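You operate a simulated robot arm through the tools that you are given. There is no shell and no other tool. Be economical: measure what you need, move in short steps, check, and stop when the job is done.

You are at the controls of a simulated two-armed robot. One attempt, no reset.

TASK
Take the grey pad from the top of the blue bench and put it in the hd scrap. Take the green pin on the top of the blue bench and put it away on the top of the orange bench. Press the teal gauge button two times. Pick up the short orange pin with one hand, pass it to the other hand and put it on the teal bench. Fetch the pink cloth from the top of the wooden bench and set it on the round teal pad. Take the small eye bolt that says "29" from the top of the wooden bench and leave it on the top of the orange bench. Shut the teal drawer. Fetch the grey foam pad from the shelf of the teal bench and set it on the green tray. The order is free.

Only the result counts: the job must be done as asked and must still hold three seconds after the hand-in. Knocking over, shifting, dropping, spilling or breaking anything else fails it. Flat cloth is picked up by pressing the open fingertips on it (5 to 10 N) and closing them slowly along it; thin cloth reads only 2 to 8 mm in the jaws.

THE ROBOT
Two 7-joint arms with two-finger parallel grippers on one trunk, on a base that drives. Base frame: it is fixed to the floor where the robot stands at the start and does not move with it; the origin is under the middle of the robot, x ahead of it, y to its left, z up. Readings come in mm, rad, newtons and seconds.
The left shoulder is at the start at [70, 188, 1290], the right one opposite. Places, roughly: green pin (2x2x5 cm) [700, 200, 900]; green tray (15x19x3 cm) [3200, 1100, 800]; grey foam pad (10x6x2 cm) [-1300, 3200, 400]; grey pad (7x5x4 cm) [500, 0, 900]; pink cloth (7x5x4 cm) [-1100, 900, 900]; round teal pad (7x7x2 cm) [1300, 3000, 500]; scrap (20x17 cm) [-1020, -1980, 860]; short orange pin (4x4x10 cm) [-1000, 600, 900]; small eye bolt [-1250, 0, 1000]; teal bench [-1100, 3000, 800]; teal drawer [-1100, 2700, 700]; teal gauge button [800, 600, 900]; top of the orange bench [-1200, -2400, 800]. Payload 3.91 kg a hand.
Tool frame (each hand has its own): the origin (TCP) lies between the finger pads and is the grasp point; the fingertips stand 30 mm ahead of it; z points along the fingers, y is the line along which they close. Largest opening 110 mm; finger width 20, thickness 10; the body of the gripper, 48 by 112 mm, starts 55 mm behind the TCP.
Orientation is that of the tool frame in the base frame, as a unit quaternion [x, y, z, w]. With the fingers straight down and closing along the base's y, the tool's x points along the base's -x, its y along +y and its z along -z.

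THE INTERFACE
- The arms move only by the tool arm_command. It takes "left_increments", "right_increments" or both (then of equal length, played together; a hand with none holds still); each is a list of rows, each a list of 3 entries, a list of its own where there are three numbers: the gripper command, from -1 (shut) to 1 (fully open), values between in proportion, then the shift along the base's x, y, z in mm, then the turn, a rotation vector about the base's x, y, z in rad. In form: [[claw, [dx, dy, dz], [rx, ry, rz]], ...]. A call has 1 to 20 rows; each row shifts and turns the commanded pose from where the row before left it. Each row takes 0.2 s and may step no farther than 50 mm and 0.15 rad from the row before; otherwise, or with a gripper value out of range, the whole call is refused. A pose out of reach is approached as far as the arm can. The call stops where the force on the tool passes 40 N (or 10 N more than at its start, if that is more) or the arm is blocked; 0.2 s more then pass. Each finger travels about 72 mm/s and halts on what it meets, pressing with about 26 N; the grip force reading is that of the motor and also rises with nothing between the fingers. The clock runs only during rows and for 0.2 s after the last one: add rows that do not move to give the fingers time. It gives the time, the measured TCP pose, the force on the tool (base axes), the opening and the grip force at its end, in the units of the frame above (readings bear some noise), with the torque about the TCP (base axes, N m) and any sound that the robot's microphone picked up, and new pictures: "views" is both (left out), scene, wrist or none (wrist: the cameras of the hands that moved).
- Cameras (640 x 400 px; columns grow to the right, rows downward): "scene" is now at [72.2, 77.9, 1501.6]; the picture's right is [0.96, -0.29, 0.00], its down [-0.21, -0.68, -0.71] and it looks along [0.21, 0.68, -0.71] (base axes); focal length 214 px, centre (320, 200). "left" rides on the left gripper at [72, -17, -103] in its tool frame; the picture's right is [0.23, 0.97, 0.00], its down [-0.76, 0.18, -0.62] and it looks along [-0.61, 0.14, 0.78] (tool axes); focal length 222 px, centre (320, 200). "right" rides on the right gripper at [72, 17, -103] in its tool frame; the picture's right is [-0.23, 0.97, 0.00], its down [-0.76, -0.18, -0.62] and it looks along [-0.61, -0.14, 0.78] (tool axes); focal length 222 px, centre (320, 200). There is no depth. A picture from a camera that has moved, and an enlarged one, comes with that camera's place and axes in the base frame and with its lens.
- move_column(by): slides the trunk up (or, below 0, down) by that many mm; the arms and the scene camera ride with it, the base frame stays. It gives what a move gives, with no picture.
- base_move(legs): drives the robot by 1 to 6 legs, each [ahead, turn to the left] in mm and rad, along the robot's own axes; the way and the turn of a leg run together, so that a leg with both is an arc; at most 1500 mm and 3.142 rad a leg. The arms and the cameras ride along, it lands a little off, and it stops where it bumps. It gives what a move gives, and a new picture of the scene camera.
- aim_head(pan, tilt): turns the head with the scene camera to pan (to the left, within 1.501 rad either way) and tilt (down, from -0.506 to 1.204), counted from straight ahead of the robot. It gives what a move gives, and a new picture of the scene camera.
- zoom(camera, box): a new picture of the part [left, top, right, bottom] of that camera's present view, enlarged. No time passes.
- job_done(): hands the job in; it is judged then, once.

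Go step by step. Nothing tells you exact positions but the pictures and the camera data: compare them with the known pose of the tool, close in by small moves and look again before you grip or let go. The budget is 217 turns and 260 pictures, counting those below and the enlarged ones. Unless the task says otherwise, let go and move clear before handing in, and close with one line.

The tools are called after "Emit:" by a JSON object that holds its "method" and its "body". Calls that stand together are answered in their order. arm_command: Moves the arms, as the interface text tells. Its arguments: {"type":"object","properties":{"left_increments":{"type":"array","items":{"type":"array"}},"right_increments":{"type":"array","items":{"type":"array"}},"views":{"type":"string","enum":["both","scene","wrist","none"]}},"required":[]} The other tools are called the same way: move_column (by) slides the trunk up or down; base_move (legs) drives the base; aim_head (pan, tilt) turns the head that bears the scene camera; zoom (camera, box) takes an enlarged picture of a part of a camera's view; job_done () hands the job in.

At the start:

```text
time_s: 0.0
left_tcp_pos: [352.2, 526.5, 1264.9]
left_tcp_rot: [0.0, 1.0, 0.0, 0.0]
left_contact_force: [-0.5, 0.5, 0.2]
left_wrist_torque: [0.01, -0.02, 0.0]
left_gripper_width: 109.9
left_finger_force: 0.1
right_tcp_pos: [499.4, 28.9, 1252.8]
right_tcp_rot: [0.0, 1.0, -0.001, -0.001]
right_contact_force: [-0.1, -0.5, -0.5]
right_wrist_torque: [-0.03, 0.0, 0.0]
right_gripper_width: 110.1
right_finger_force: 0.0
trunk travel left (down, up): [-800.0, 140.0]
robot x, y, heading: [-3.1, -1.0, -0.004]
head pan, tilt: [1.276, 0.784]
```

scene: 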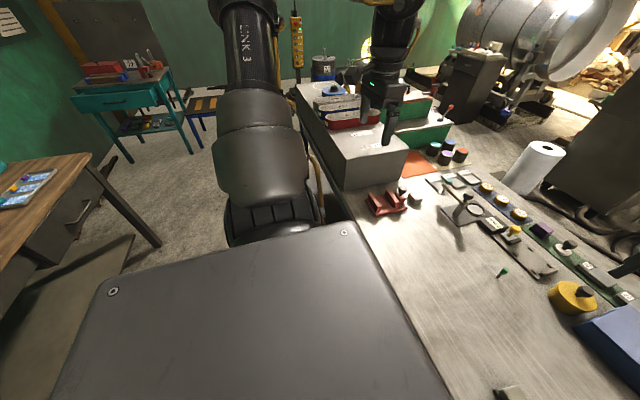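
right: 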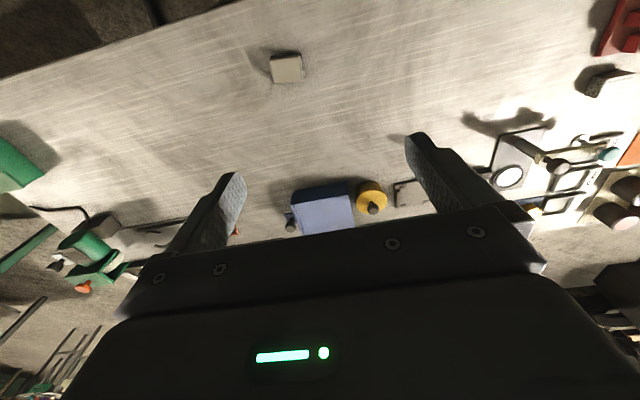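
left: 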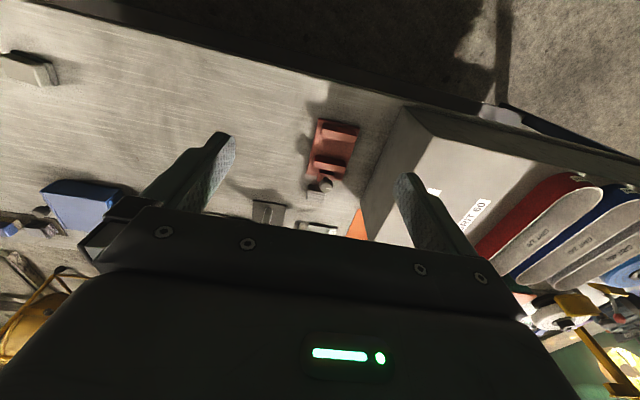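

I see the bench ahead with a grey pad, and a small green pin further on. I'll look straight ahead first.

Emit:
{"method": "aim_head", "body": {"pan": 0.3, "tilt": 0.7}}

Emit:
{"method": "aim_head", "body": {"pan": -0.6, "tilt": 0.6}}

Emit:
{"method": "aim_head", "body": {"pan": -1.5, "tilt": 0.5}}

```text
time_s: 1.2
left_tcp_pos: [353.0, 527.4, 1265.4]
left_tcp_rot: [0.0, 1.0, 0.0, -0.001]
left_contact_force: [-0.9, -0.1, 0.2]
left_wrist_torque: [0.0, 0.04, -0.02]
left_gripper_width: 110.0
left_finger_force: 0.1
right_tcp_pos: [499.4, 29.9, 1252.8]
right_tcp_rot: [0.0, 1.0, -0.001, -0.001]
right_contact_force: [0.5, 0.7, -0.3]
right_wrist_torque: [0.0, 0.02, 0.0]
right_gripper_width: 110.1
right_finger_force: 0.1
trunk travel left (down, up): [-800.0, 140.0]
robot x, y, heading: [2.1, 0.1, -0.0]
head pan, tilt: [0.3, 0.7]
camera scene: at [129.6, 25.2, 1508.6], right [0.3, -0.95, 0.0], down [-0.62, -0.19, -0.76], along [0.73, 0.23, -0.64], focal length 214 px, centre (320, 200)
```

scene: 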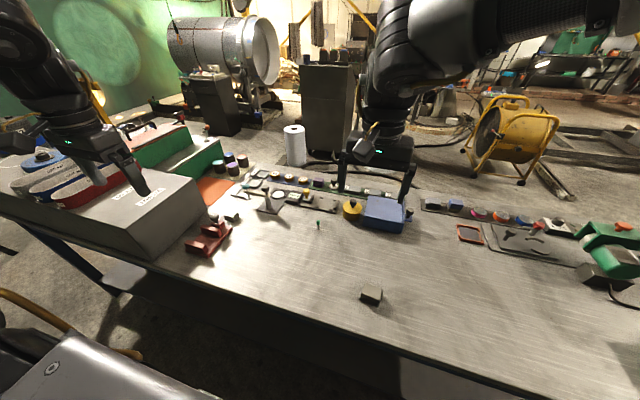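

```text
time_s: 2.5
left_tcp_pos: [352.0, 526.5, 1266.0]
left_tcp_rot: [-0.001, 1.0, 0.0, 0.0]
left_contact_force: [-0.3, 0.2, 0.0]
left_wrist_torque: [0.02, -0.01, -0.01]
left_gripper_width: 109.9
left_finger_force: 0.1
right_tcp_pos: [499.6, 29.0, 1250.9]
right_tcp_rot: [0.0, 1.0, -0.001, 0.0]
right_contact_force: [-0.4, -0.4, -0.4]
right_wrist_torque: [-0.01, 0.01, -0.02]
right_gripper_width: 110.1
right_finger_force: 0.1
trunk travel left (down, up): [-800.0, 140.0]
robot x, y, heading: [-2.2, 1.9, 0.001]
head pan, tilt: [-0.6, 0.6]
camera scene: at [121.5, -49.8, 1517.3], right [-0.56, -0.83, 0.0], down [-0.47, 0.32, -0.83], along [0.68, -0.47, -0.56], focal length 214 px, centre (320, 200)
```

scene: 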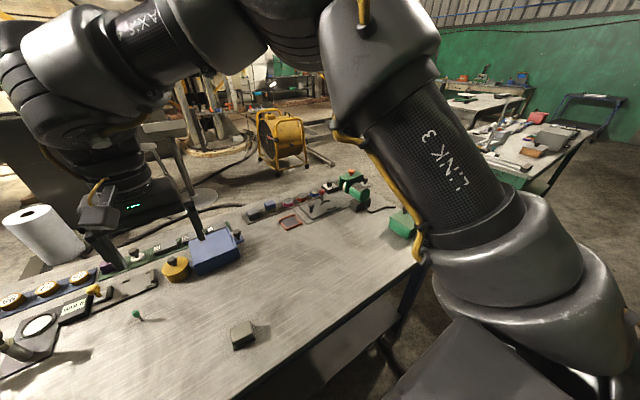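

```text
time_s: 3.6
left_tcp_pos: [352.2, 525.3, 1266.0]
left_tcp_rot: [-0.001, 1.0, 0.0, 0.0]
left_contact_force: [0.0, 0.1, 0.0]
left_wrist_torque: [0.01, -0.01, -0.01]
left_gripper_width: 109.9
left_finger_force: 0.0
right_tcp_pos: [498.4, 29.5, 1251.7]
right_tcp_rot: [0.0, 1.0, 0.0, 0.0]
right_contact_force: [0.1, -1.2, -0.3]
right_wrist_torque: [0.0, -0.01, 0.04]
right_gripper_width: 110.0
right_finger_force: 0.0
trunk travel left (down, up): [-800.0, 140.0]
robot x, y, heading: [1.0, 4.1, 0.005]
head pan, tilt: [-1.499, 0.499]
camera scene: at [55.1, -90.7, 1526.4], right [-1.0, -0.07, 0.0], down [-0.03, 0.48, -0.88], along [0.06, -0.88, -0.48], focal length 214 px, centre (320, 200)
```

scene: 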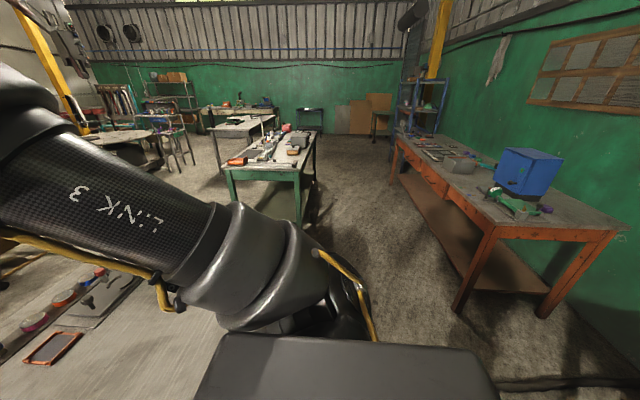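

Orange bench with a blue box lies behind-right; the grey pad is at about [475,-30,880] and the green pin about [690,213,890]. I'll look closely at the blue bench.

Emit:
{"method": "aim_head", "body": {"pan": 0.35, "tilt": 0.7}}

Emit:
{"method": "zoom", "body": {"camera": "scene", "box": [200, 130, 440, 280]}}

Emit:
{"method": "zoom", "body": {"camera": "right", "box": [200, 20, 440, 170]}}

```text
time_s: 5.5
left_tcp_pos: [352.2, 526.8, 1266.0]
left_tcp_rot: [0.0, 1.0, 0.001, 0.001]
left_contact_force: [-0.4, 0.3, 0.7]
left_wrist_torque: [0.03, -0.05, -0.02]
left_gripper_width: 109.9
left_finger_force: 0.1
right_tcp_pos: [497.8, 30.8, 1251.7]
right_tcp_rot: [0.0, 1.0, -0.001, 0.0]
right_contact_force: [-0.5, -0.1, 0.2]
right_wrist_torque: [-0.05, -0.02, 0.0]
right_gripper_width: 109.9
right_finger_force: 0.0
trunk travel left (down, up): [-800.0, 140.0]
robot x, y, heading: [-3.4, -0.2, -0.003]
head pan, tilt: [0.351, 0.7]
camera scene: at [128.3, 29.1, 1508.6], right [0.34, -0.94, 0.0], down [-0.61, -0.22, -0.76], along [0.72, 0.26, -0.64], focal length 214 px, centre (320, 200)
```

scene: 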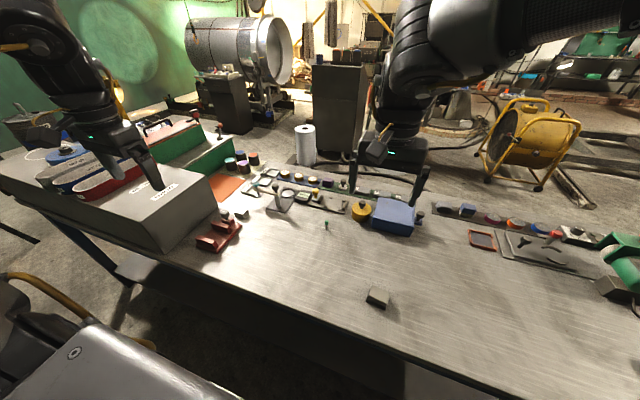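

```text
2.67 times, centred on (320, 205) of scene
camera zoom: at [128.3, 29.1, 1508.6], right [0.34, -0.94, 0.0], down [-0.61, -0.22, -0.76], along [0.72, 0.26, -0.64], focal length 572 px, centre (320, 187)
```

zoom: 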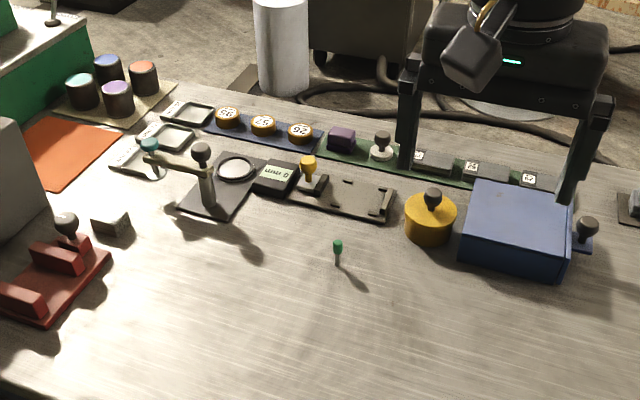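

```text
2.67 times, centred on (320, 95) of right
camera zoom: at [425.9, 46.5, 1355.1], right [0.23, 0.97, 0.0], down [0.76, -0.18, 0.62], along [0.61, -0.14, -0.78], focal length 592 px, centre (320, 480)
```

zoom: 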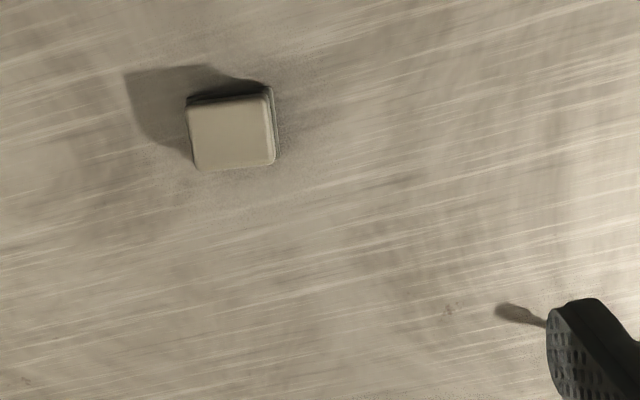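

The grey pad's top is near [479,-29,868]. I'll bring the right hand over it and look again.

Emit:
{"method": "arm_command", "body": {"right_increments": [[1, [-4, -12, -40], [0, 0, -0.04]], [1, [-4, -12, -40], [0, 0, -0.04]], [1, [-4, -12, -40], [0, 0, -0.04]], [1, [-4, -12, -40], [0, 0, -0.04]], [1, [-4, -11, -40], [0, 0, -0.04]], [1, [0, 0, -40], [0, 0, 0]]], "views": "wrist"}}

```text
time_s: 6.9
left_tcp_pos: [353.2, 526.5, 1264.8]
left_tcp_rot: [0.0, 1.0, 0.001, -0.001]
left_contact_force: [0.1, -0.5, 0.6]
left_wrist_torque: [0.01, 0.0, -0.01]
left_gripper_width: 109.8
left_finger_force: 0.1
right_tcp_pos: [479.1, -26.2, 1010.6]
right_tcp_rot: [0.1, 0.995, -0.001, 0.0]
right_contact_force: [-0.8, 0.7, 0.6]
right_wrist_torque: [0.01, 0.03, 0.01]
right_gripper_width: 110.3
right_finger_force: 0.1
trunk travel left (down, up): [-800.0, 140.0]
robot x, y, heading: [0.7, -0.6, 0.0]
head pan, tilt: [0.351, 0.7]
camera right: at [411.2, 4.3, 1112.9], right [0.42, 0.91, 0.0], down [0.71, -0.32, 0.62], along [0.57, -0.26, -0.78], focal length 222 px, centre (320, 200)
```

right: 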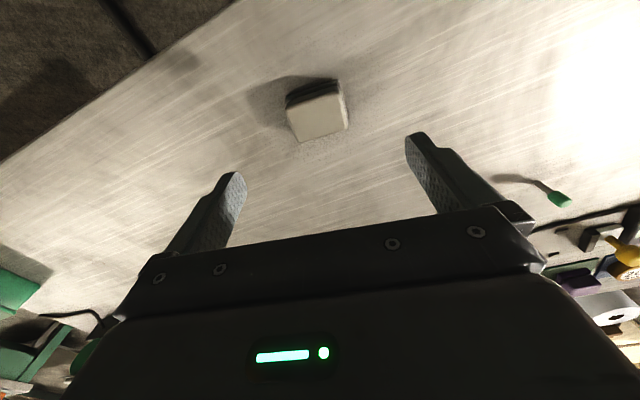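

The pad is aligned with the fingers, centre about [486,-30]. I descend most of the way and check.

Emit:
{"method": "arm_command", "body": {"right_increments": [[1, [3, -2, -40], [0, 0, 0]], [1, [3, -2, -40], [0, 0, 0]], [1, [0, 0, -40], [0, 0, 0]], [1, [0, 0, 0], [0, 0, 0]]], "views": "wrist"}}

```text
time_s: 7.9
left_tcp_pos: [352.1, 524.9, 1265.5]
left_tcp_rot: [0.0, 1.0, 0.0, 0.001]
left_contact_force: [0.6, 0.0, 0.5]
left_wrist_torque: [0.02, 0.0, 0.02]
left_gripper_width: 109.9
left_finger_force: 0.1
right_tcp_pos: [486.1, -33.7, 891.2]
right_tcp_rot: [0.099, 0.995, -0.001, 0.001]
right_contact_force: [-0.5, 0.4, -0.1]
right_wrist_torque: [0.02, 0.0, 0.03]
right_gripper_width: 109.8
right_finger_force: 0.0
trunk travel left (down, up): [-800.0, 140.0]
robot x, y, heading: [-0.2, 0.4, -0.001]
head pan, tilt: [0.351, 0.7]
camera right: at [417.8, -1.8, 994.4], right [0.42, 0.91, 0.0], down [0.71, -0.32, 0.62], along [0.57, -0.26, -0.78], focal length 222 px, centre (320, 200)
```

right: 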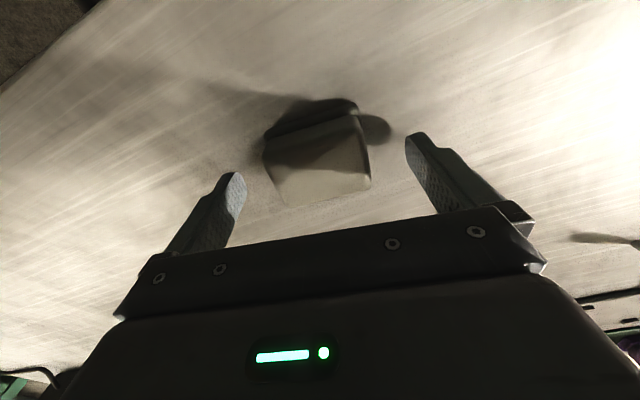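

Well centred. Descending a little further and closing on it.

Emit:
{"method": "arm_command", "body": {"right_increments": [[1, [0, 0, -15], [0, 0, 0]], [1, [0, 0, -12], [0, 0, 0]], [1, [0, 0, 0], [0, 0, 0]]], "views": "wrist"}}

```text
time_s: 8.4
left_tcp_pos: [350.1, 526.2, 1264.5]
left_tcp_rot: [0.001, 1.0, 0.0, 0.001]
left_contact_force: [-0.3, 0.0, 0.8]
left_wrist_torque: [0.01, 0.03, 0.0]
left_gripper_width: 110.1
left_finger_force: 0.0
right_tcp_pos: [484.7, -33.4, 880.0]
right_tcp_rot: [0.1, 0.995, -0.001, 0.0]
right_contact_force: [-5.3, 1.4, 16.0]
right_wrist_torque: [-0.9, 0.62, -0.29]
right_gripper_width: 110.0
right_finger_force: 0.1
trunk travel left (down, up): [-800.0, 140.0]
robot x, y, heading: [0.5, 1.9, 0.004]
head pan, tilt: [0.351, 0.7]
stopped in row 2 (right hand): the force on the tool passed its limit (the readings are from after the stop); the commanded pose is now the measured one
camera right: at [416.9, -2.4, 983.1], right [0.41, 0.91, 0.0], down [0.71, -0.32, 0.62], along [0.57, -0.26, -0.78], focal length 222 px, centre (320, 200)
```

right: 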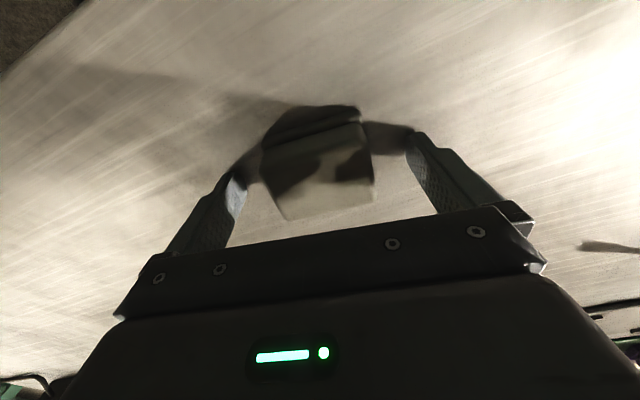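

The table is at z≈850, so the pad top is near 888 and its centre about [472,-26]. I rise a little, recentre and close gently.

Emit:
{"method": "arm_command", "body": {"right_increments": [[1, [0, 0, 5], [0, 0, 0]], [1, [-12, 6, 0], [0, 0, 0]], [0.2, [0, 0, 0], [0, 0, 0]], [0, [0, 0, 0], [0, 0, 0]], [-0.2, [0, 0, 0], [0, 0, 0]], [-0.3, [0, 0, 0], [0, 0, 0]], [-0.3, [0, 0, 0], [0, 0, 0]]], "views": "wrist"}}

```text
time_s: 10.0
left_tcp_pos: [351.9, 525.8, 1264.6]
left_tcp_rot: [0.0, 1.0, 0.0, -0.001]
left_contact_force: [0.7, 0.4, 0.6]
left_wrist_torque: [0.02, 0.0, 0.01]
left_gripper_width: 110.0
left_finger_force: 0.1
right_tcp_pos: [474.4, -27.8, 883.5]
right_tcp_rot: [0.099, 0.995, 0.001, 0.0]
right_contact_force: [-0.1, -0.3, 0.5]
right_wrist_torque: [0.0, 0.01, 0.02]
right_gripper_width: 61.5
right_finger_force: 26.0
trunk travel left (down, up): [-800.0, 140.0]
robot x, y, heading: [-3.1, 1.5, 0.002]
head pan, tilt: [0.351, 0.7]
camera right: at [407.2, 3.4, 986.5], right [0.42, 0.91, 0.0], down [0.71, -0.32, 0.62], along [0.57, -0.26, -0.78], focal length 222 px, centre (320, 200)
```

right: 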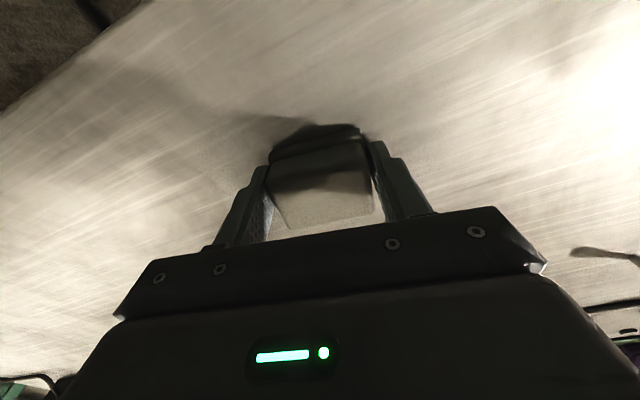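

Gripped (61 mm). I lift the pad and draw it back while the left hand moves over toward the green pin at about [699,208].

Emit:
{"method": "arm_command", "body": {"right_increments": [[-0.3, [0, 0, 40], [0, 0, 0]], [-0.3, [0, 0, 40], [0, 0, 0]], [-0.3, [0, -10, 40], [0, 0, 0]], [-0.3, [0, -40, 20], [0, 0, 0]], [-0.3, [0, -40, 20], [0, 0, 0]], [-0.3, [-10, -40, 20], [0, 0, 0]], [-0.3, [-20, -20, 40], [0, 0, 0]], [-0.3, [-20, -20, 20], [0, 0, 0]]], "left_increments": [[0, [0, 0, 0], [0, 0, 0]], [0, [0, 0, 0], [0, 0, 0]], [0, [30, -35, 0], [0, 0, 0]], [0, [30, -35, 0], [0, 0, 0]], [0, [30, -35, 0], [0, 0, 0]], [0, [30, -35, 0], [0, 0, 0]], [0, [30, -35, 0], [0, 0, 0]], [0, [30, -35, 0], [0, 0, 0]]], "views": "both"}}

```text
time_s: 11.8
left_tcp_pos: [530.3, 322.0, 1260.1]
left_tcp_rot: [-0.001, 1.0, -0.001, 0.0]
left_contact_force: [0.8, 0.3, -0.6]
left_wrist_torque: [0.0, -0.01, 0.01]
left_gripper_width: 55.5
left_finger_force: 0.0
left hand out of reach, approached as far as the arm can: row 8
right_tcp_pos: [426.2, -195.5, 1120.3]
right_tcp_rot: [0.099, 0.995, 0.001, -0.001]
right_contact_force: [0.4, -1.1, 0.6]
right_wrist_torque: [0.05, 0.04, 0.04]
right_gripper_width: 38.5
right_finger_force: 0.1
trunk travel left (down, up): [-800.0, 140.0]
robot x, y, heading: [1.8, 0.9, -0.0]
head pan, tilt: [0.351, 0.7]
camera scene: at [130.1, 27.2, 1508.5], right [0.34, -0.94, 0.0], down [-0.61, -0.22, -0.76], along [0.72, 0.26, -0.64], focal length 214 px, centre (320, 200)
camera right: at [358.5, -165.3, 1224.2], right [0.41, 0.91, 0.0], down [0.71, -0.32, 0.62], along [0.57, -0.26, -0.78], focal length 222 px, centre (320, 200)
camera left: at [454.5, 303.4, 1363.7], right [-0.23, 0.97, 0.0], down [0.76, 0.18, 0.62], along [0.61, 0.14, -0.78], focal length 222 px, centre (320, 200)
```

scene: 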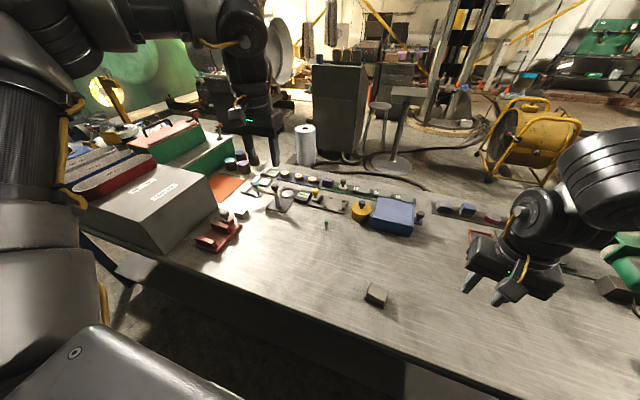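
right: 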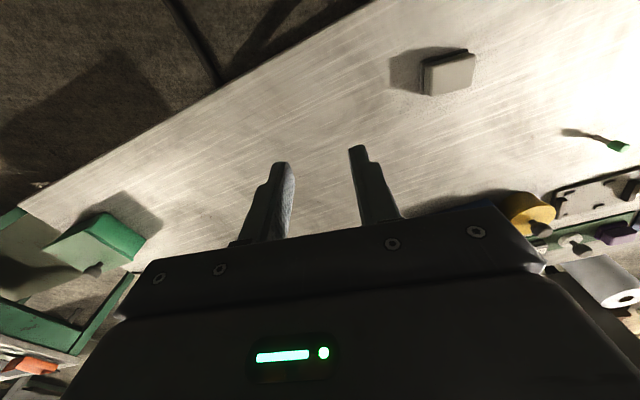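
left: 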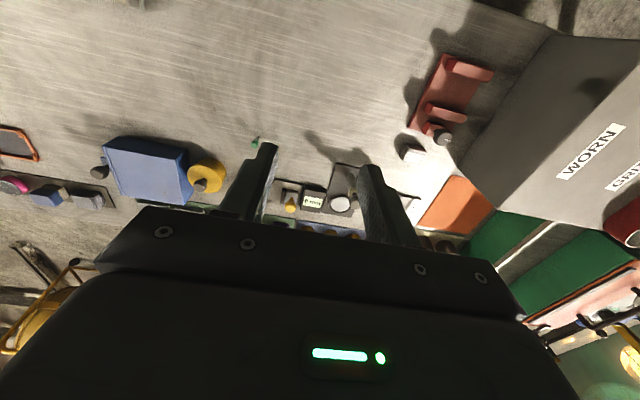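

The pad slipped out and is still on the bench. I'll look at it closely before retrying.

Emit:
{"method": "zoom", "body": {"camera": "right", "box": [370, 20, 530, 120]}}

Emit:
{"method": "zoom", "body": {"camera": "scene", "box": [336, 265, 416, 315]}}

```text
4.00 times, centred on (450, 70) of right
camera zoom: at [358.5, -165.3, 1224.2], right [0.41, 0.91, 0.0], down [0.71, -0.32, 0.62], along [0.57, -0.26, -0.78], focal length 888 px, centre (-200, 720)
```

zoom: 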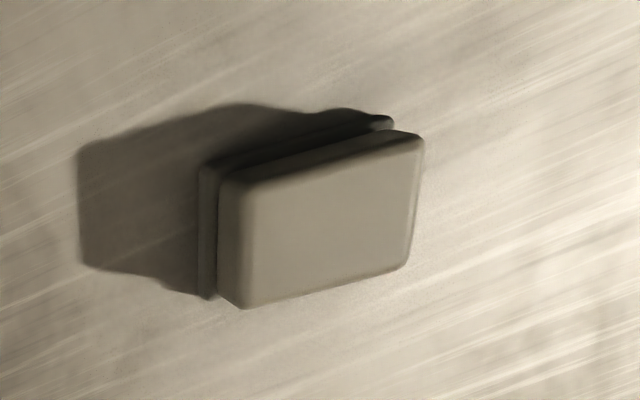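

```text
8.00 times, centred on (376, 290) of scene
camera zoom: at [130.1, 27.2, 1508.5], right [0.34, -0.94, 0.0], down [-0.61, -0.22, -0.76], along [0.72, 0.26, -0.64], focal length 1716 px, centre (-128, -520)
```

zoom: 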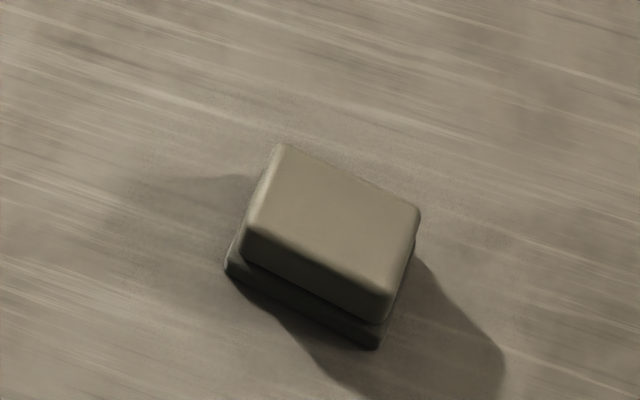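

It's a two-layer block centred about [481,-29]. I return, grip lower and centred, and lift slowly this time.

Emit:
{"method": "arm_command", "body": {"right_increments": [[1, [15, 42, -30], [0, 0, 0]], [1, [14, 42, -40], [0, 0, 0]], [1, [14, 42, -40], [0, 0, 0]], [1, [14, 42, -40], [0, 0, 0]], [1, [0, 0, -40], [0, 0, 0]], [1, [0, 0, -30], [0, 0, 0]], [1, [0, 0, 0], [0, 0, 0]], [1, [0, 0, 0], [0, 0, 0]]], "views": "wrist"}}

```text
refused: row 1 steps farther than a row can; nothing moved
```

Emit:
{"method": "arm_command", "body": {"right_increments": [[1, [12, 35, -25], [0, 0, 0]], [1, [12, 35, -30], [0, 0, 0]], [1, [11, 35, -30], [0, 0, 0]], [1, [11, 32, -30], [0, 0, 0]], [1, [10, 30, -30], [0, 0, 0]], [1, [0, 0, -40], [0, 0, 0]], [1, [0, 0, -35], [0, 0, 0]], [1, [0, 0, 0], [0, 0, 0]], [1, [0, 0, 0], [0, 0, 0]]], "views": "wrist"}}

```text
time_s: 13.8
left_tcp_pos: [526.7, 321.7, 1260.8]
left_tcp_rot: [0.0, 1.0, 0.0, 0.001]
left_contact_force: [-0.5, 0.9, 0.4]
left_wrist_torque: [-0.01, -0.03, 0.04]
left_gripper_width: 54.9
left_finger_force: 0.0
right_tcp_pos: [482.2, -31.6, 907.3]
right_tcp_rot: [0.1, 0.995, 0.001, 0.0]
right_contact_force: [0.8, -0.4, 0.1]
right_wrist_torque: [-0.01, -0.04, -0.01]
right_gripper_width: 110.1
right_finger_force: 0.1
trunk travel left (down, up): [-800.0, 140.0]
robot x, y, heading: [-2.4, -0.8, 0.002]
head pan, tilt: [0.351, 0.7]
camera right: at [414.0, -0.4, 1010.1], right [0.42, 0.91, 0.0], down [0.71, -0.33, 0.62], along [0.57, -0.26, -0.78], focal length 222 px, centre (320, 200)
```

right: 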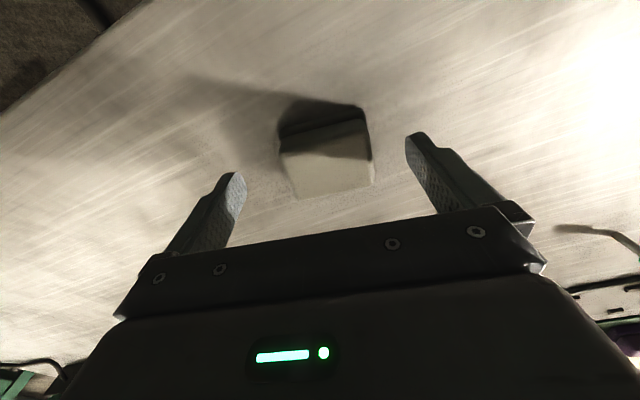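

Emit:
{"method": "arm_command", "body": {"right_increments": [[1, [-4, 5, -15], [0, 0, 0]], [1, [0, 0, -10], [0, 0, 0]], [0.3, [0, 0, 0], [0, 0, 0]], [0, [0, 0, 0], [0, 0, 0]], [-0.4, [0, 0, 0], [0, 0, 0]], [-1, [0, 0, 0], [0, 0, 0]], [-1, [0, 0, 0], [0, 0, 0]], [-1, [0, 0, 4], [0, 0, 0]], [-1, [0, 0, 6], [0, 0, 0]], [-1, [0, 0, 8], [0, 0, 0]], [-1, [0, 0, 10], [0, 0, 0]], [-1, [0, 0, 12], [0, 0, 0]]], "views": "wrist"}}

```text
time_s: 16.4
left_tcp_pos: [526.8, 323.6, 1260.8]
left_tcp_rot: [0.001, 1.0, -0.001, 0.0]
left_contact_force: [-0.5, -0.1, 0.5]
left_wrist_torque: [0.03, -0.01, -0.02]
left_gripper_width: 55.0
left_finger_force: 0.1
right_tcp_pos: [476.3, -24.0, 919.3]
right_tcp_rot: [0.1, 0.995, 0.0, 0.0]
right_contact_force: [0.3, 0.0, 0.0]
right_wrist_torque: [-0.01, -0.02, 0.0]
right_gripper_width: 61.5
right_finger_force: 25.6
trunk travel left (down, up): [-800.0, 140.0]
robot x, y, heading: [2.7, 2.0, -0.0]
head pan, tilt: [0.351, 0.7]
camera right: at [407.7, 6.7, 1023.3], right [0.42, 0.91, 0.0], down [0.71, -0.32, 0.62], along [0.57, -0.26, -0.78], focal length 222 px, centre (320, 200)
```

right: 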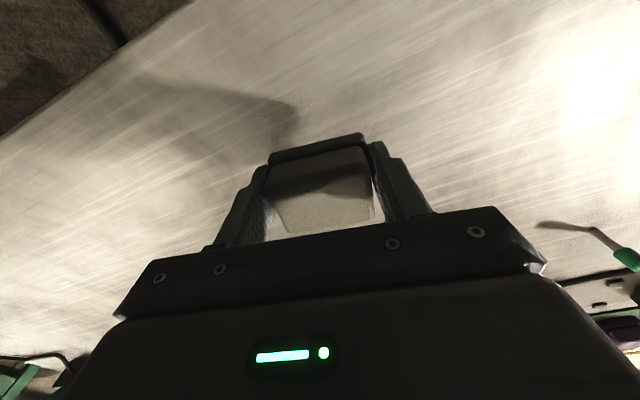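

Held this time. I lift it further at a gentle pace and check.

Emit:
{"method": "arm_command", "body": {"right_increments": [[-1, [0, 0, 15], [0, 0, 0]], [-1, [0, 0, 18], [0, 0, 0]], [-1, [0, -5, 20], [0, 0, 0]], [-1, [-5, -10, 20], [0, 0, 0]], [-1, [-5, -12, 20], [0, 0, 0]], [-1, [-5, -15, 20], [0, 0, 0]], [-1, [-8, -18, 20], [0, 0, 0]], [-1, [-8, -18, 20], [0, 0, 0]], [-1, [-8, -18, 20], [0, 0, 0]], [-1, [-8, -18, 20], [0, 0, 0]], [-1, [-8, -15, 15], [0, 0, 0]], [-1, [-5, -10, 10], [0, 0, 0]]], "views": "wrist"}}

```text
time_s: 19.0
left_tcp_pos: [526.9, 322.0, 1261.0]
left_tcp_rot: [0.001, 1.0, -0.001, 0.001]
left_contact_force: [0.3, -0.6, 0.7]
left_wrist_torque: [-0.03, 0.02, -0.01]
left_gripper_width: 54.9
left_finger_force: 0.0
right_tcp_pos: [417.3, -164.7, 1136.2]
right_tcp_rot: [0.1, 0.995, -0.001, -0.001]
right_contact_force: [-0.2, -0.2, -1.7]
right_wrist_torque: [-0.02, -0.03, 0.0]
right_gripper_width: 61.4
right_finger_force: 26.4
trunk travel left (down, up): [-800.0, 140.0]
robot x, y, heading: [2.1, 2.7, 0.002]
head pan, tilt: [0.351, 0.7]
camera right: at [348.6, -133.1, 1239.8], right [0.42, 0.91, 0.0], down [0.71, -0.32, 0.62], along [0.57, -0.26, -0.78], focal length 222 px, centre (320, 200)
```

right: 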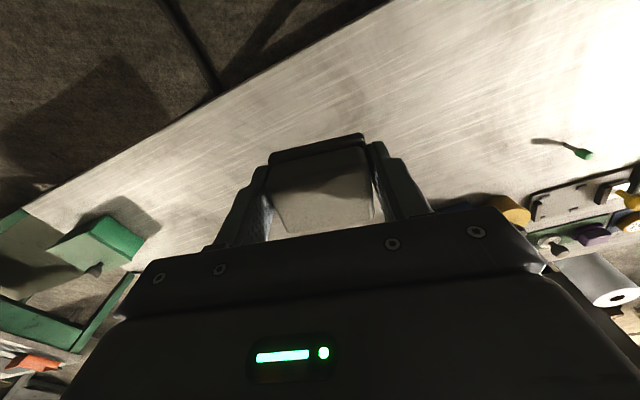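

Pad is firmly held. I lower the trunk by 200 mm so the left hand can reach the pin.

Emit:
{"method": "arm_command", "body": {"right_increments": [[-1, [0, -10, 25], [0, 0, 0]], [-1, [0, -10, 25], [0, 0, 0]], [-1, [0, -10, 25], [0, 0, 0]]], "views": "none"}}

Emit:
{"method": "move_column", "body": {"by": -200}}

Emit:
{"method": "arm_command", "body": {"left_increments": [[0, [30, -25, 0], [0, 0, 0]], [0, [30, -25, 0], [0, 0, 0]], [0, [30, -20, 0], [0, 0, 0]], [0, [30, -20, 0], [0, 0, 0]], [0, [20, -10, 0], [0, 0, 0]], [0, [10, -10, 0], [0, 0, 0]]], "views": "both"}}

```text
time_s: 19.8
left_tcp_pos: [526.9, 323.9, 1261.7]
left_tcp_rot: [0.0, 1.0, -0.001, 0.001]
left_contact_force: [-0.6, -0.2, 0.1]
left_wrist_torque: [0.01, 0.02, -0.01]
left_gripper_width: 54.8
left_finger_force: 0.1
right_tcp_pos: [417.4, -193.3, 1211.3]
right_tcp_rot: [0.098, 0.995, 0.0, 0.0]
right_contact_force: [-0.1, -0.6, -1.7]
right_wrist_torque: [-0.01, 0.0, -0.01]
right_gripper_width: 61.3
right_finger_force: 26.0
trunk travel left (down, up): [-800.0, 140.0]
robot x, y, heading: [0.5, -2.7, 0.003]
head pan, tilt: [0.351, 0.7]
```

```text
time_s: 21.9
left_tcp_pos: [527.5, 323.2, 1061.4]
left_tcp_rot: [0.001, 1.0, 0.0, 0.001]
left_contact_force: [0.7, -0.3, 0.4]
left_wrist_torque: [-0.01, 0.03, -0.01]
left_gripper_width: 54.9
left_finger_force: 0.2
right_tcp_pos: [417.0, -193.2, 1012.6]
right_tcp_rot: [0.099, 0.995, 0.0, -0.001]
right_contact_force: [0.0, 0.4, -1.1]
right_wrist_torque: [-0.01, -0.01, 0.03]
right_gripper_width: 61.0
right_finger_force: 26.0
trunk travel left (down, up): [-600.0, 340.0]
robot x, y, heading: [-2.2, -1.0, -0.0]
head pan, tilt: [0.351, 0.7]
```

```text
time_s: 23.3
left_tcp_pos: [548.0, 301.2, 1008.8]
left_tcp_rot: [0.0, 1.0, -0.003, 0.002]
left_contact_force: [0.8, 0.1, -0.7]
left_wrist_torque: [-0.02, 0.01, 0.01]
left_gripper_width: 54.8
left_finger_force: 0.1
left hand out of reach, approached as far as the arm can: row 1, 2, 3, 4, 5, 6
right_tcp_pos: [416.4, -193.8, 1012.6]
right_tcp_rot: [0.099, 0.995, 0.0, 0.0]
right_contact_force: [0.6, -0.4, -1.7]
right_wrist_torque: [0.01, -0.03, 0.02]
right_gripper_width: 60.8
right_finger_force: 26.1
trunk travel left (down, up): [-600.0, 340.0]
robot x, y, heading: [2.5, 0.3, 0.002]
head pan, tilt: [0.351, 0.7]
camera scene: at [128.6, 28.7, 1308.6], right [0.34, -0.94, 0.0], down [-0.61, -0.22, -0.76], along [0.72, 0.26, -0.64], focal length 214 px, centre (320, 200)
camera left: at [472.2, 283.6, 1111.0], right [-0.23, 0.97, -0.01], down [0.76, 0.18, 0.63], along [0.61, 0.14, -0.78], focal length 222 px, centre (320, 200)
```

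scene: 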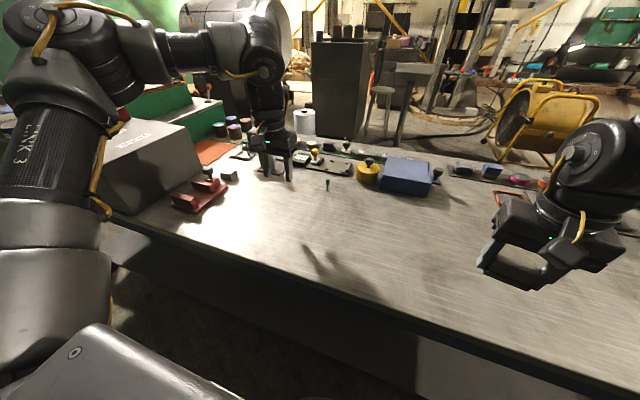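
left: 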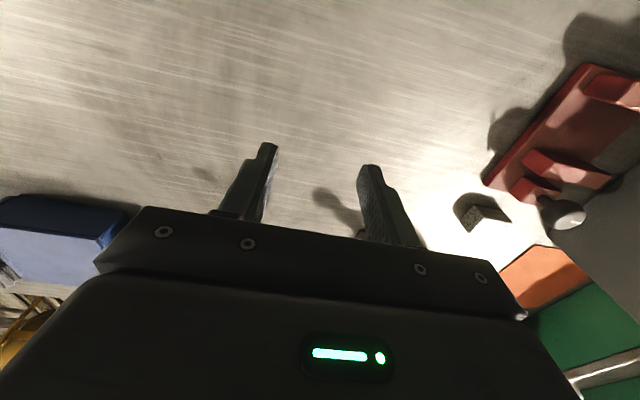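

The left arm lacks reach from here, so I check how much room the base has before the bench.

Emit:
{"method": "aim_head", "body": {"pan": 0.0, "tilt": 1.2}}

```text
time_s: 24.3
left_tcp_pos: [547.8, 301.5, 1007.7]
left_tcp_rot: [0.0, 1.0, -0.003, 0.002]
left_contact_force: [-0.1, 0.5, -0.5]
left_wrist_torque: [0.0, 0.0, -0.01]
left_gripper_width: 55.1
left_finger_force: 0.1
right_tcp_pos: [417.6, -193.9, 1010.8]
right_tcp_rot: [0.099, 0.995, 0.0, 0.0]
right_contact_force: [0.1, 0.7, -0.2]
right_wrist_torque: [0.01, 0.05, 0.03]
right_gripper_width: 61.0
right_finger_force: 26.0
trunk travel left (down, up): [-600.0, 340.0]
robot x, y, heading: [-0.2, -3.2, -0.003]
head pan, tilt: [0.0, 1.201]
camera scene: at [104.7, -0.4, 1272.7], right [0.0, -1.0, 0.0], down [-0.93, 0.0, -0.36], along [0.36, 0.0, -0.93], focal length 214 px, centre (320, 200)
```

scene: 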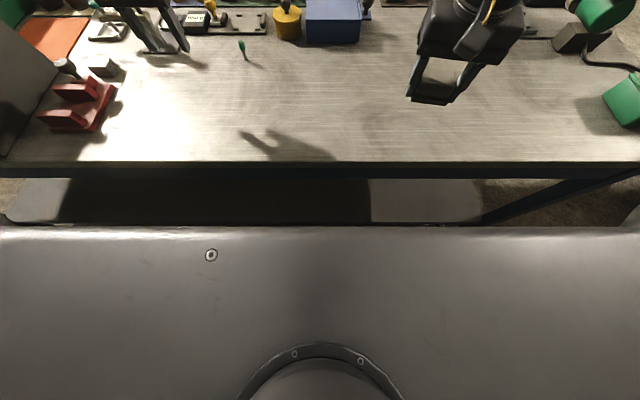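

The bench edge is around x=345, so I'd rather tilt the left gripper forward for reach than drive into it.

Emit:
{"method": "arm_command", "body": {"left_increments": [[0, [0, 0, 0], [0, -0.14, 0]], [0, [0, 0, 0], [0, -0.14, 0]], [0, [0, 0, 0], [0, -0.14, 0]], [0, [0, 0, 0], [0, -0.14, 0]], [0, [0, 0, 0], [0, -0.14, 0]], [0, [0, 0, 0], [0, 0, 0]], [0, [0, 0, 0], [0, 0, 0]]], "views": "wrist"}}

Emit:
{"method": "aim_head", "body": {"pan": 0.35, "tilt": 0.7}}

```text
time_s: 25.9
left_tcp_pos: [548.7, 301.5, 1008.0]
left_tcp_rot: [0.001, 0.939, -0.001, 0.345]
left_contact_force: [0.4, -0.1, -0.7]
left_wrist_torque: [-0.01, 0.0, 0.0]
left_gripper_width: 55.1
left_finger_force: 0.0
right_tcp_pos: [417.8, -193.8, 1012.6]
right_tcp_rot: [0.1, 0.995, 0.001, 0.001]
right_contact_force: [-0.7, 0.6, 0.6]
right_wrist_torque: [0.0, 0.0, -0.01]
right_gripper_width: 61.2
right_finger_force: 25.8
trunk travel left (down, up): [-600.0, 340.0]
robot x, y, heading: [0.7, -0.8, 0.001]
head pan, tilt: [0.0, 1.201]
camera left: at [423.1, 283.8, 1040.0], right [-0.17, 0.97, -0.15], down [0.18, 0.18, 0.97], along [0.97, 0.14, -0.2], focal length 222 px, centre (320, 200)
```

left: 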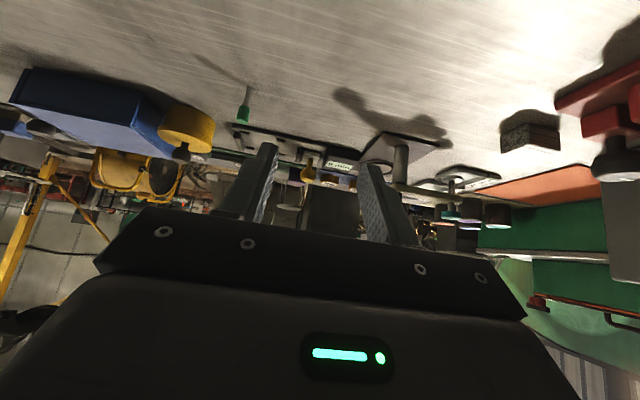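

```text
time_s: 26.8
left_tcp_pos: [547.9, 301.8, 1008.6]
left_tcp_rot: [0.0, 0.939, -0.001, 0.343]
left_contact_force: [-0.3, -0.3, 0.3]
left_wrist_torque: [-0.01, 0.0, 0.02]
left_gripper_width: 54.8
left_finger_force: 0.0
right_tcp_pos: [416.8, -194.0, 1013.2]
right_tcp_rot: [0.099, 0.995, 0.0, -0.001]
right_contact_force: [0.1, 0.5, -0.3]
right_wrist_torque: [0.0, 0.03, 0.02]
right_gripper_width: 61.1
right_finger_force: 26.0
trunk travel left (down, up): [-600.0, 340.0]
robot x, y, heading: [-0.6, -2.2, 0.002]
head pan, tilt: [0.351, 0.7]
camera scene: at [128.4, 28.7, 1308.5], right [0.34, -0.94, 0.0], down [-0.61, -0.22, -0.76], along [0.72, 0.26, -0.64], focal length 214 px, centre (320, 200)
```

scene: 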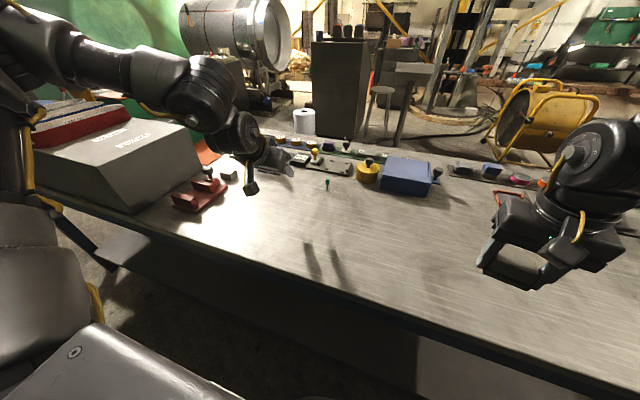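

The pin stands at about [700,208]. I bring the left hand to a standoff in line with it.

Emit:
{"method": "arm_command", "body": {"left_increments": [[0, [25, -24, -10], [0, 0, 0]], [0, [25, -24, -10], [0, 0, 0]], [0, [25, -24, -15], [0, 0, 0]], [0, [20, -20, -20], [0, 0, 0]], [0, [10, 0, -12], [0, 0, 0]], [0, [0, 0, 0], [0, 0, 0]]], "views": "wrist"}}

```text
time_s: 28.2
left_tcp_pos: [641.8, 234.5, 945.6]
left_tcp_rot: [0.001, 0.939, -0.002, 0.344]
left_contact_force: [0.3, 1.3, 0.1]
left_wrist_torque: [-0.01, 0.0, -0.02]
left_gripper_width: 55.0
left_finger_force: 0.1
left hand out of reach, approached as far as the arm can: row 4, 5
right_tcp_pos: [416.9, -193.4, 1012.9]
right_tcp_rot: [0.098, 0.995, 0.001, 0.0]
right_contact_force: [0.2, 0.1, -0.9]
right_wrist_torque: [0.0, 0.01, 0.0]
right_gripper_width: 61.3
right_finger_force: 26.0
trunk travel left (down, up): [-600.0, 340.0]
robot x, y, heading: [4.2, -1.2, -0.0]
head pan, tilt: [0.351, 0.7]
camera left: at [518.3, 216.3, 978.4], right [-0.17, 0.97, -0.15], down [0.18, 0.18, 0.97], along [0.97, 0.14, -0.21], focal length 222 px, centre (320, 200)
```

left: 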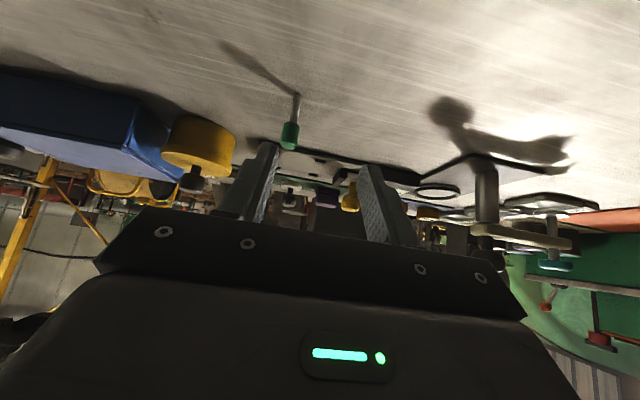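

The reach is still a bit short, so I need to drive closer; I check the base's footprint first.

Emit:
{"method": "arm_command", "body": {"left_increments": [[0, [-30, 20, 30], [0, 0, 0]], [0, [-20, 20, 40], [0, 0, 0]]], "views": "none"}}

Emit:
{"method": "aim_head", "body": {"pan": -1.5, "tilt": 1.1}}

```text
time_s: 28.8
left_tcp_pos: [592.0, 275.8, 1016.2]
left_tcp_rot: [0.002, 0.939, -0.002, 0.344]
left_contact_force: [-0.5, -0.9, 0.8]
left_wrist_torque: [-0.01, -0.02, 0.01]
left_gripper_width: 55.0
left_finger_force: 0.1
right_tcp_pos: [414.8, -193.6, 1012.7]
right_tcp_rot: [0.099, 0.995, 0.0, 0.0]
right_contact_force: [-0.7, 1.1, -0.4]
right_wrist_torque: [0.05, 0.01, 0.01]
right_gripper_width: 61.0
right_finger_force: 25.9
trunk travel left (down, up): [-600.0, 340.0]
robot x, y, heading: [-1.6, -0.7, -0.004]
head pan, tilt: [0.351, 0.7]
```

```text
time_s: 30.6
left_tcp_pos: [593.4, 276.1, 1014.7]
left_tcp_rot: [0.002, 0.939, -0.001, 0.344]
left_contact_force: [0.1, 1.1, -0.4]
left_wrist_torque: [-0.01, -0.03, -0.01]
left_gripper_width: 55.0
left_finger_force: 0.1
right_tcp_pos: [416.6, -193.6, 1012.7]
right_tcp_rot: [0.099, 0.995, 0.0, 0.0]
right_contact_force: [0.2, 0.0, -0.2]
right_wrist_torque: [-0.03, 0.03, -0.05]
right_gripper_width: 61.3
right_finger_force: 26.4
trunk travel left (down, up): [-600.0, 340.0]
robot x, y, heading: [-2.8, 1.5, 0.003]
head pan, tilt: [-1.499, 1.1]
camera scene: at [53.2, -63.4, 1278.6], right [-1.0, -0.07, 0.0], down [-0.06, 0.89, -0.45], along [0.03, -0.45, -0.89], focal length 214 px, centre (320, 200)
```

scene: 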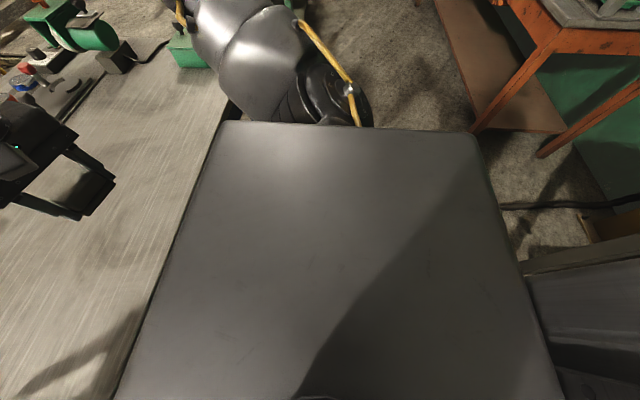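

The torso hides the base; I'll try a small careful step forward.

Emit:
{"method": "base_move", "body": {"legs": [[60, 0]]}}

```text
time_s: 31.6
left_tcp_pos: [648.2, 276.4, 1019.1]
left_tcp_rot: [0.001, 0.938, -0.001, 0.346]
left_contact_force: [-1.2, 0.1, 0.0]
left_wrist_torque: [-0.02, -0.01, -0.03]
left_gripper_width: 55.2
left_finger_force: 0.0
right_tcp_pos: [473.3, -193.6, 1013.9]
right_tcp_rot: [0.099, 0.995, 0.001, 0.002]
right_contact_force: [0.1, -0.4, -0.6]
right_wrist_torque: [-0.01, -0.04, 0.0]
right_gripper_width: 61.0
right_finger_force: 26.3
trunk travel left (down, up): [-600.0, 340.0]
robot x, y, heading: [56.1, -2.1, 0.006]
head pan, tilt: [-1.499, 1.1]
camera scene: at [107.7, -63.5, 1279.0], right [-1.0, -0.07, 0.0], down [-0.06, 0.89, -0.45], along [0.04, -0.45, -0.89], focal length 214 px, centre (320, 200)
```

scene: 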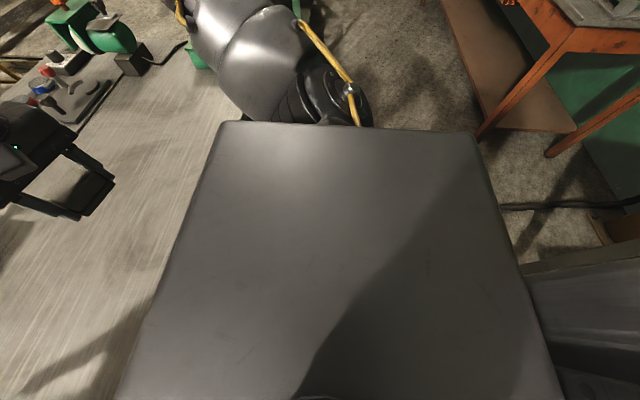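

No bump. One more small step, then aim the left hand.

Emit:
{"method": "base_move", "body": {"legs": [[45, 0]]}}

Emit:
{"method": "arm_command", "body": {"left_increments": [[0, [-8, -24, -20], [0, 0, 0]], [0, [-8, -24, -20], [0, 0, 0]], [0, [-8, -22, -20], [0, 0, 0]], [0, [0, 0, 0], [0, 0, 0]]], "views": "wrist"}}

```text
time_s: 32.5
left_tcp_pos: [694.7, 276.9, 1018.0]
left_tcp_rot: [0.001, 0.939, -0.001, 0.345]
left_contact_force: [-0.3, 0.4, 0.2]
left_wrist_torque: [-0.01, 0.0, -0.01]
left_gripper_width: 55.0
left_finger_force: 0.0
right_tcp_pos: [518.5, -193.9, 1014.2]
right_tcp_rot: [0.099, 0.995, 0.0, 0.001]
right_contact_force: [0.3, 0.3, -1.4]
right_wrist_torque: [0.02, -0.04, 0.03]
right_gripper_width: 61.2
right_finger_force: 26.1
trunk travel left (down, up): [-600.0, 340.0]
robot x, y, heading: [104.6, 0.1, -0.004]
head pan, tilt: [-1.499, 1.1]
camera scene: at [153.7, -63.5, 1278.9], right [-1.0, -0.07, 0.0], down [-0.06, 0.89, -0.45], along [0.03, -0.45, -0.89], focal length 214 px, centre (320, 200)
```

scene: 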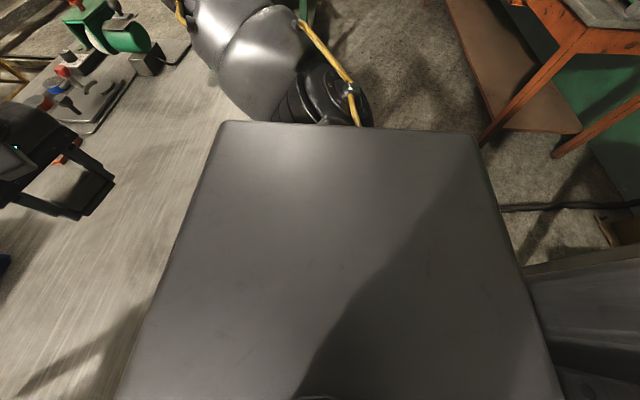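

```text
time_s: 33.5
left_tcp_pos: [693.8, 222.3, 962.9]
left_tcp_rot: [0.002, 0.939, -0.001, 0.344]
left_contact_force: [0.2, 0.6, -0.2]
left_wrist_torque: [0.0, 0.02, 0.0]
left_gripper_width: 55.1
left_finger_force: 0.1
left hand out of reach, approached as far as the arm can: row 2, 3
right_tcp_pos: [519.7, -193.6, 1012.8]
right_tcp_rot: [0.098, 0.995, 0.0, 0.001]
right_contact_force: [-0.3, -0.5, -0.5]
right_wrist_torque: [-0.03, -0.01, 0.04]
right_gripper_width: 60.9
right_finger_force: 26.6
trunk travel left (down, up): [-600.0, 340.0]
robot x, y, heading: [101.4, -1.5, -0.002]
head pan, tilt: [-1.499, 1.1]
camera left: at [570.6, 204.6, 995.7], right [-0.17, 0.97, -0.15], down [0.18, 0.18, 0.97], along [0.97, 0.14, -0.2], focal length 222 px, centre (320, 200)
```

left: 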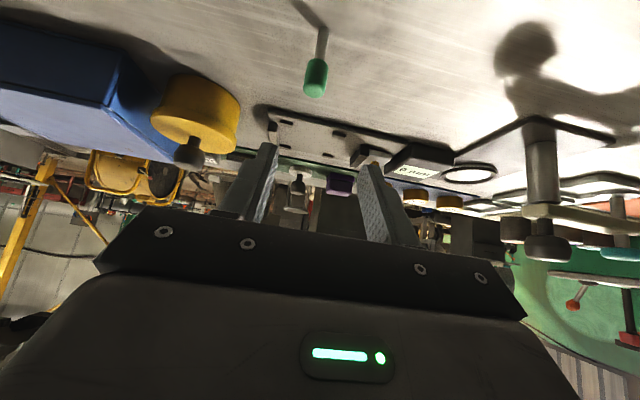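

The left arm seems limited inward (toward the robot's midline). I yaw the tool so the wrist sits further out.

Emit:
{"method": "arm_command", "body": {"left_increments": [[0, [0, 0, 0], [0, 0, -0.12]], [0, [0, 0, 0], [0, 0, -0.12]], [0, [0, 0, 0], [0, 0, -0.12]], [0, [0, 0, 0], [0, 0, -0.12]], [0, [-10, -8, 0], [0, 0, 0]], [0, [-10, -8, 0], [0, 0, 0]], [0, [0, 0, 0], [0, 0, 0]]], "views": "wrist"}}

```text
time_s: 35.1
left_tcp_pos: [673.7, 204.9, 964.3]
left_tcp_rot: [0.224, 0.912, -0.084, 0.335]
left_contact_force: [-0.8, -0.1, 0.3]
left_wrist_torque: [0.0, -0.01, 0.0]
left_gripper_width: 55.1
left_finger_force: 0.1
right_tcp_pos: [519.7, -192.9, 1012.7]
right_tcp_rot: [0.099, 0.995, 0.001, 0.0]
right_contact_force: [0.5, -0.5, 0.1]
right_wrist_torque: [-0.02, 0.02, -0.02]
right_gripper_width: 61.0
right_finger_force: 25.9
trunk travel left (down, up): [-600.0, 340.0]
robot x, y, heading: [105.2, 0.9, 0.004]
head pan, tilt: [-1.499, 1.1]
camera left: at [555.7, 245.1, 995.6], right [0.3, 0.94, -0.15], down [0.24, 0.08, 0.97], along [0.92, -0.32, -0.2], focal length 222 px, centre (320, 200)
```

left: 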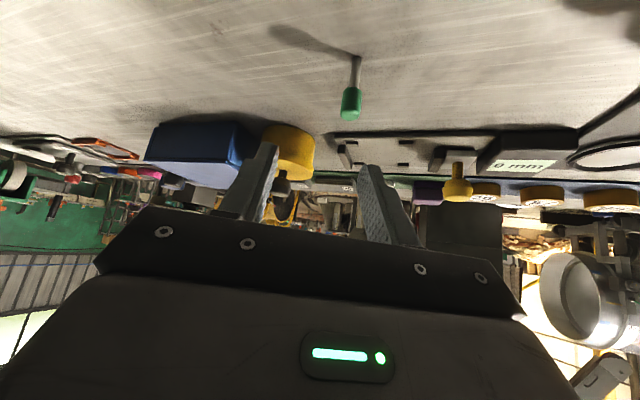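

Now it reaches. The pin is at about [695,209]; I descend onto it.

Emit:
{"method": "arm_command", "body": {"left_increments": [[0, [6, 1, -20], [0, 0, 0]], [0, [5, 1, -20], [0, 0, 0]], [0, [5, 1, -18], [0, 0, 0]], [0, [4, 1, -10], [0, 0, 0]], [0, [0, 0, 0], [0, 0, 0]]], "views": "wrist"}}

```text
time_s: 36.3
left_tcp_pos: [693.5, 208.8, 894.3]
left_tcp_rot: [0.224, 0.912, -0.083, 0.334]
left_contact_force: [-0.6, 0.2, -0.2]
left_wrist_torque: [-0.02, 0.01, 0.0]
left_gripper_width: 55.2
left_finger_force: 0.1
right_tcp_pos: [519.8, -193.4, 1013.1]
right_tcp_rot: [0.098, 0.995, 0.0, 0.0]
right_contact_force: [0.1, -0.4, 0.3]
right_wrist_torque: [0.01, 0.01, -0.04]
right_gripper_width: 61.0
right_finger_force: 26.1
trunk travel left (down, up): [-600.0, 340.0]
robot x, y, heading: [103.8, 1.6, -0.004]
head pan, tilt: [-1.499, 1.1]
camera left: at [576.5, 247.2, 926.3], right [0.3, 0.94, -0.15], down [0.24, 0.08, 0.97], along [0.92, -0.32, -0.2], focal length 222 px, centre (320, 200)
```

left: 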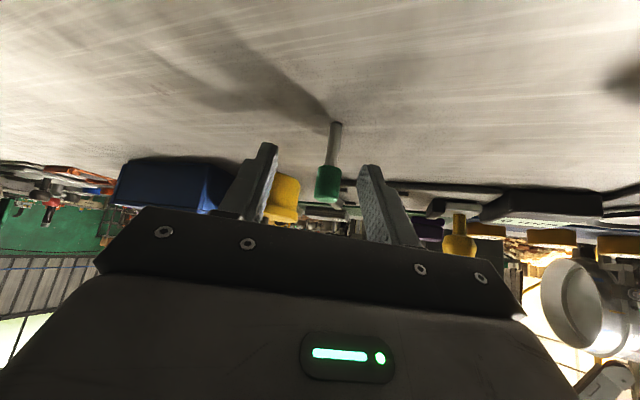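

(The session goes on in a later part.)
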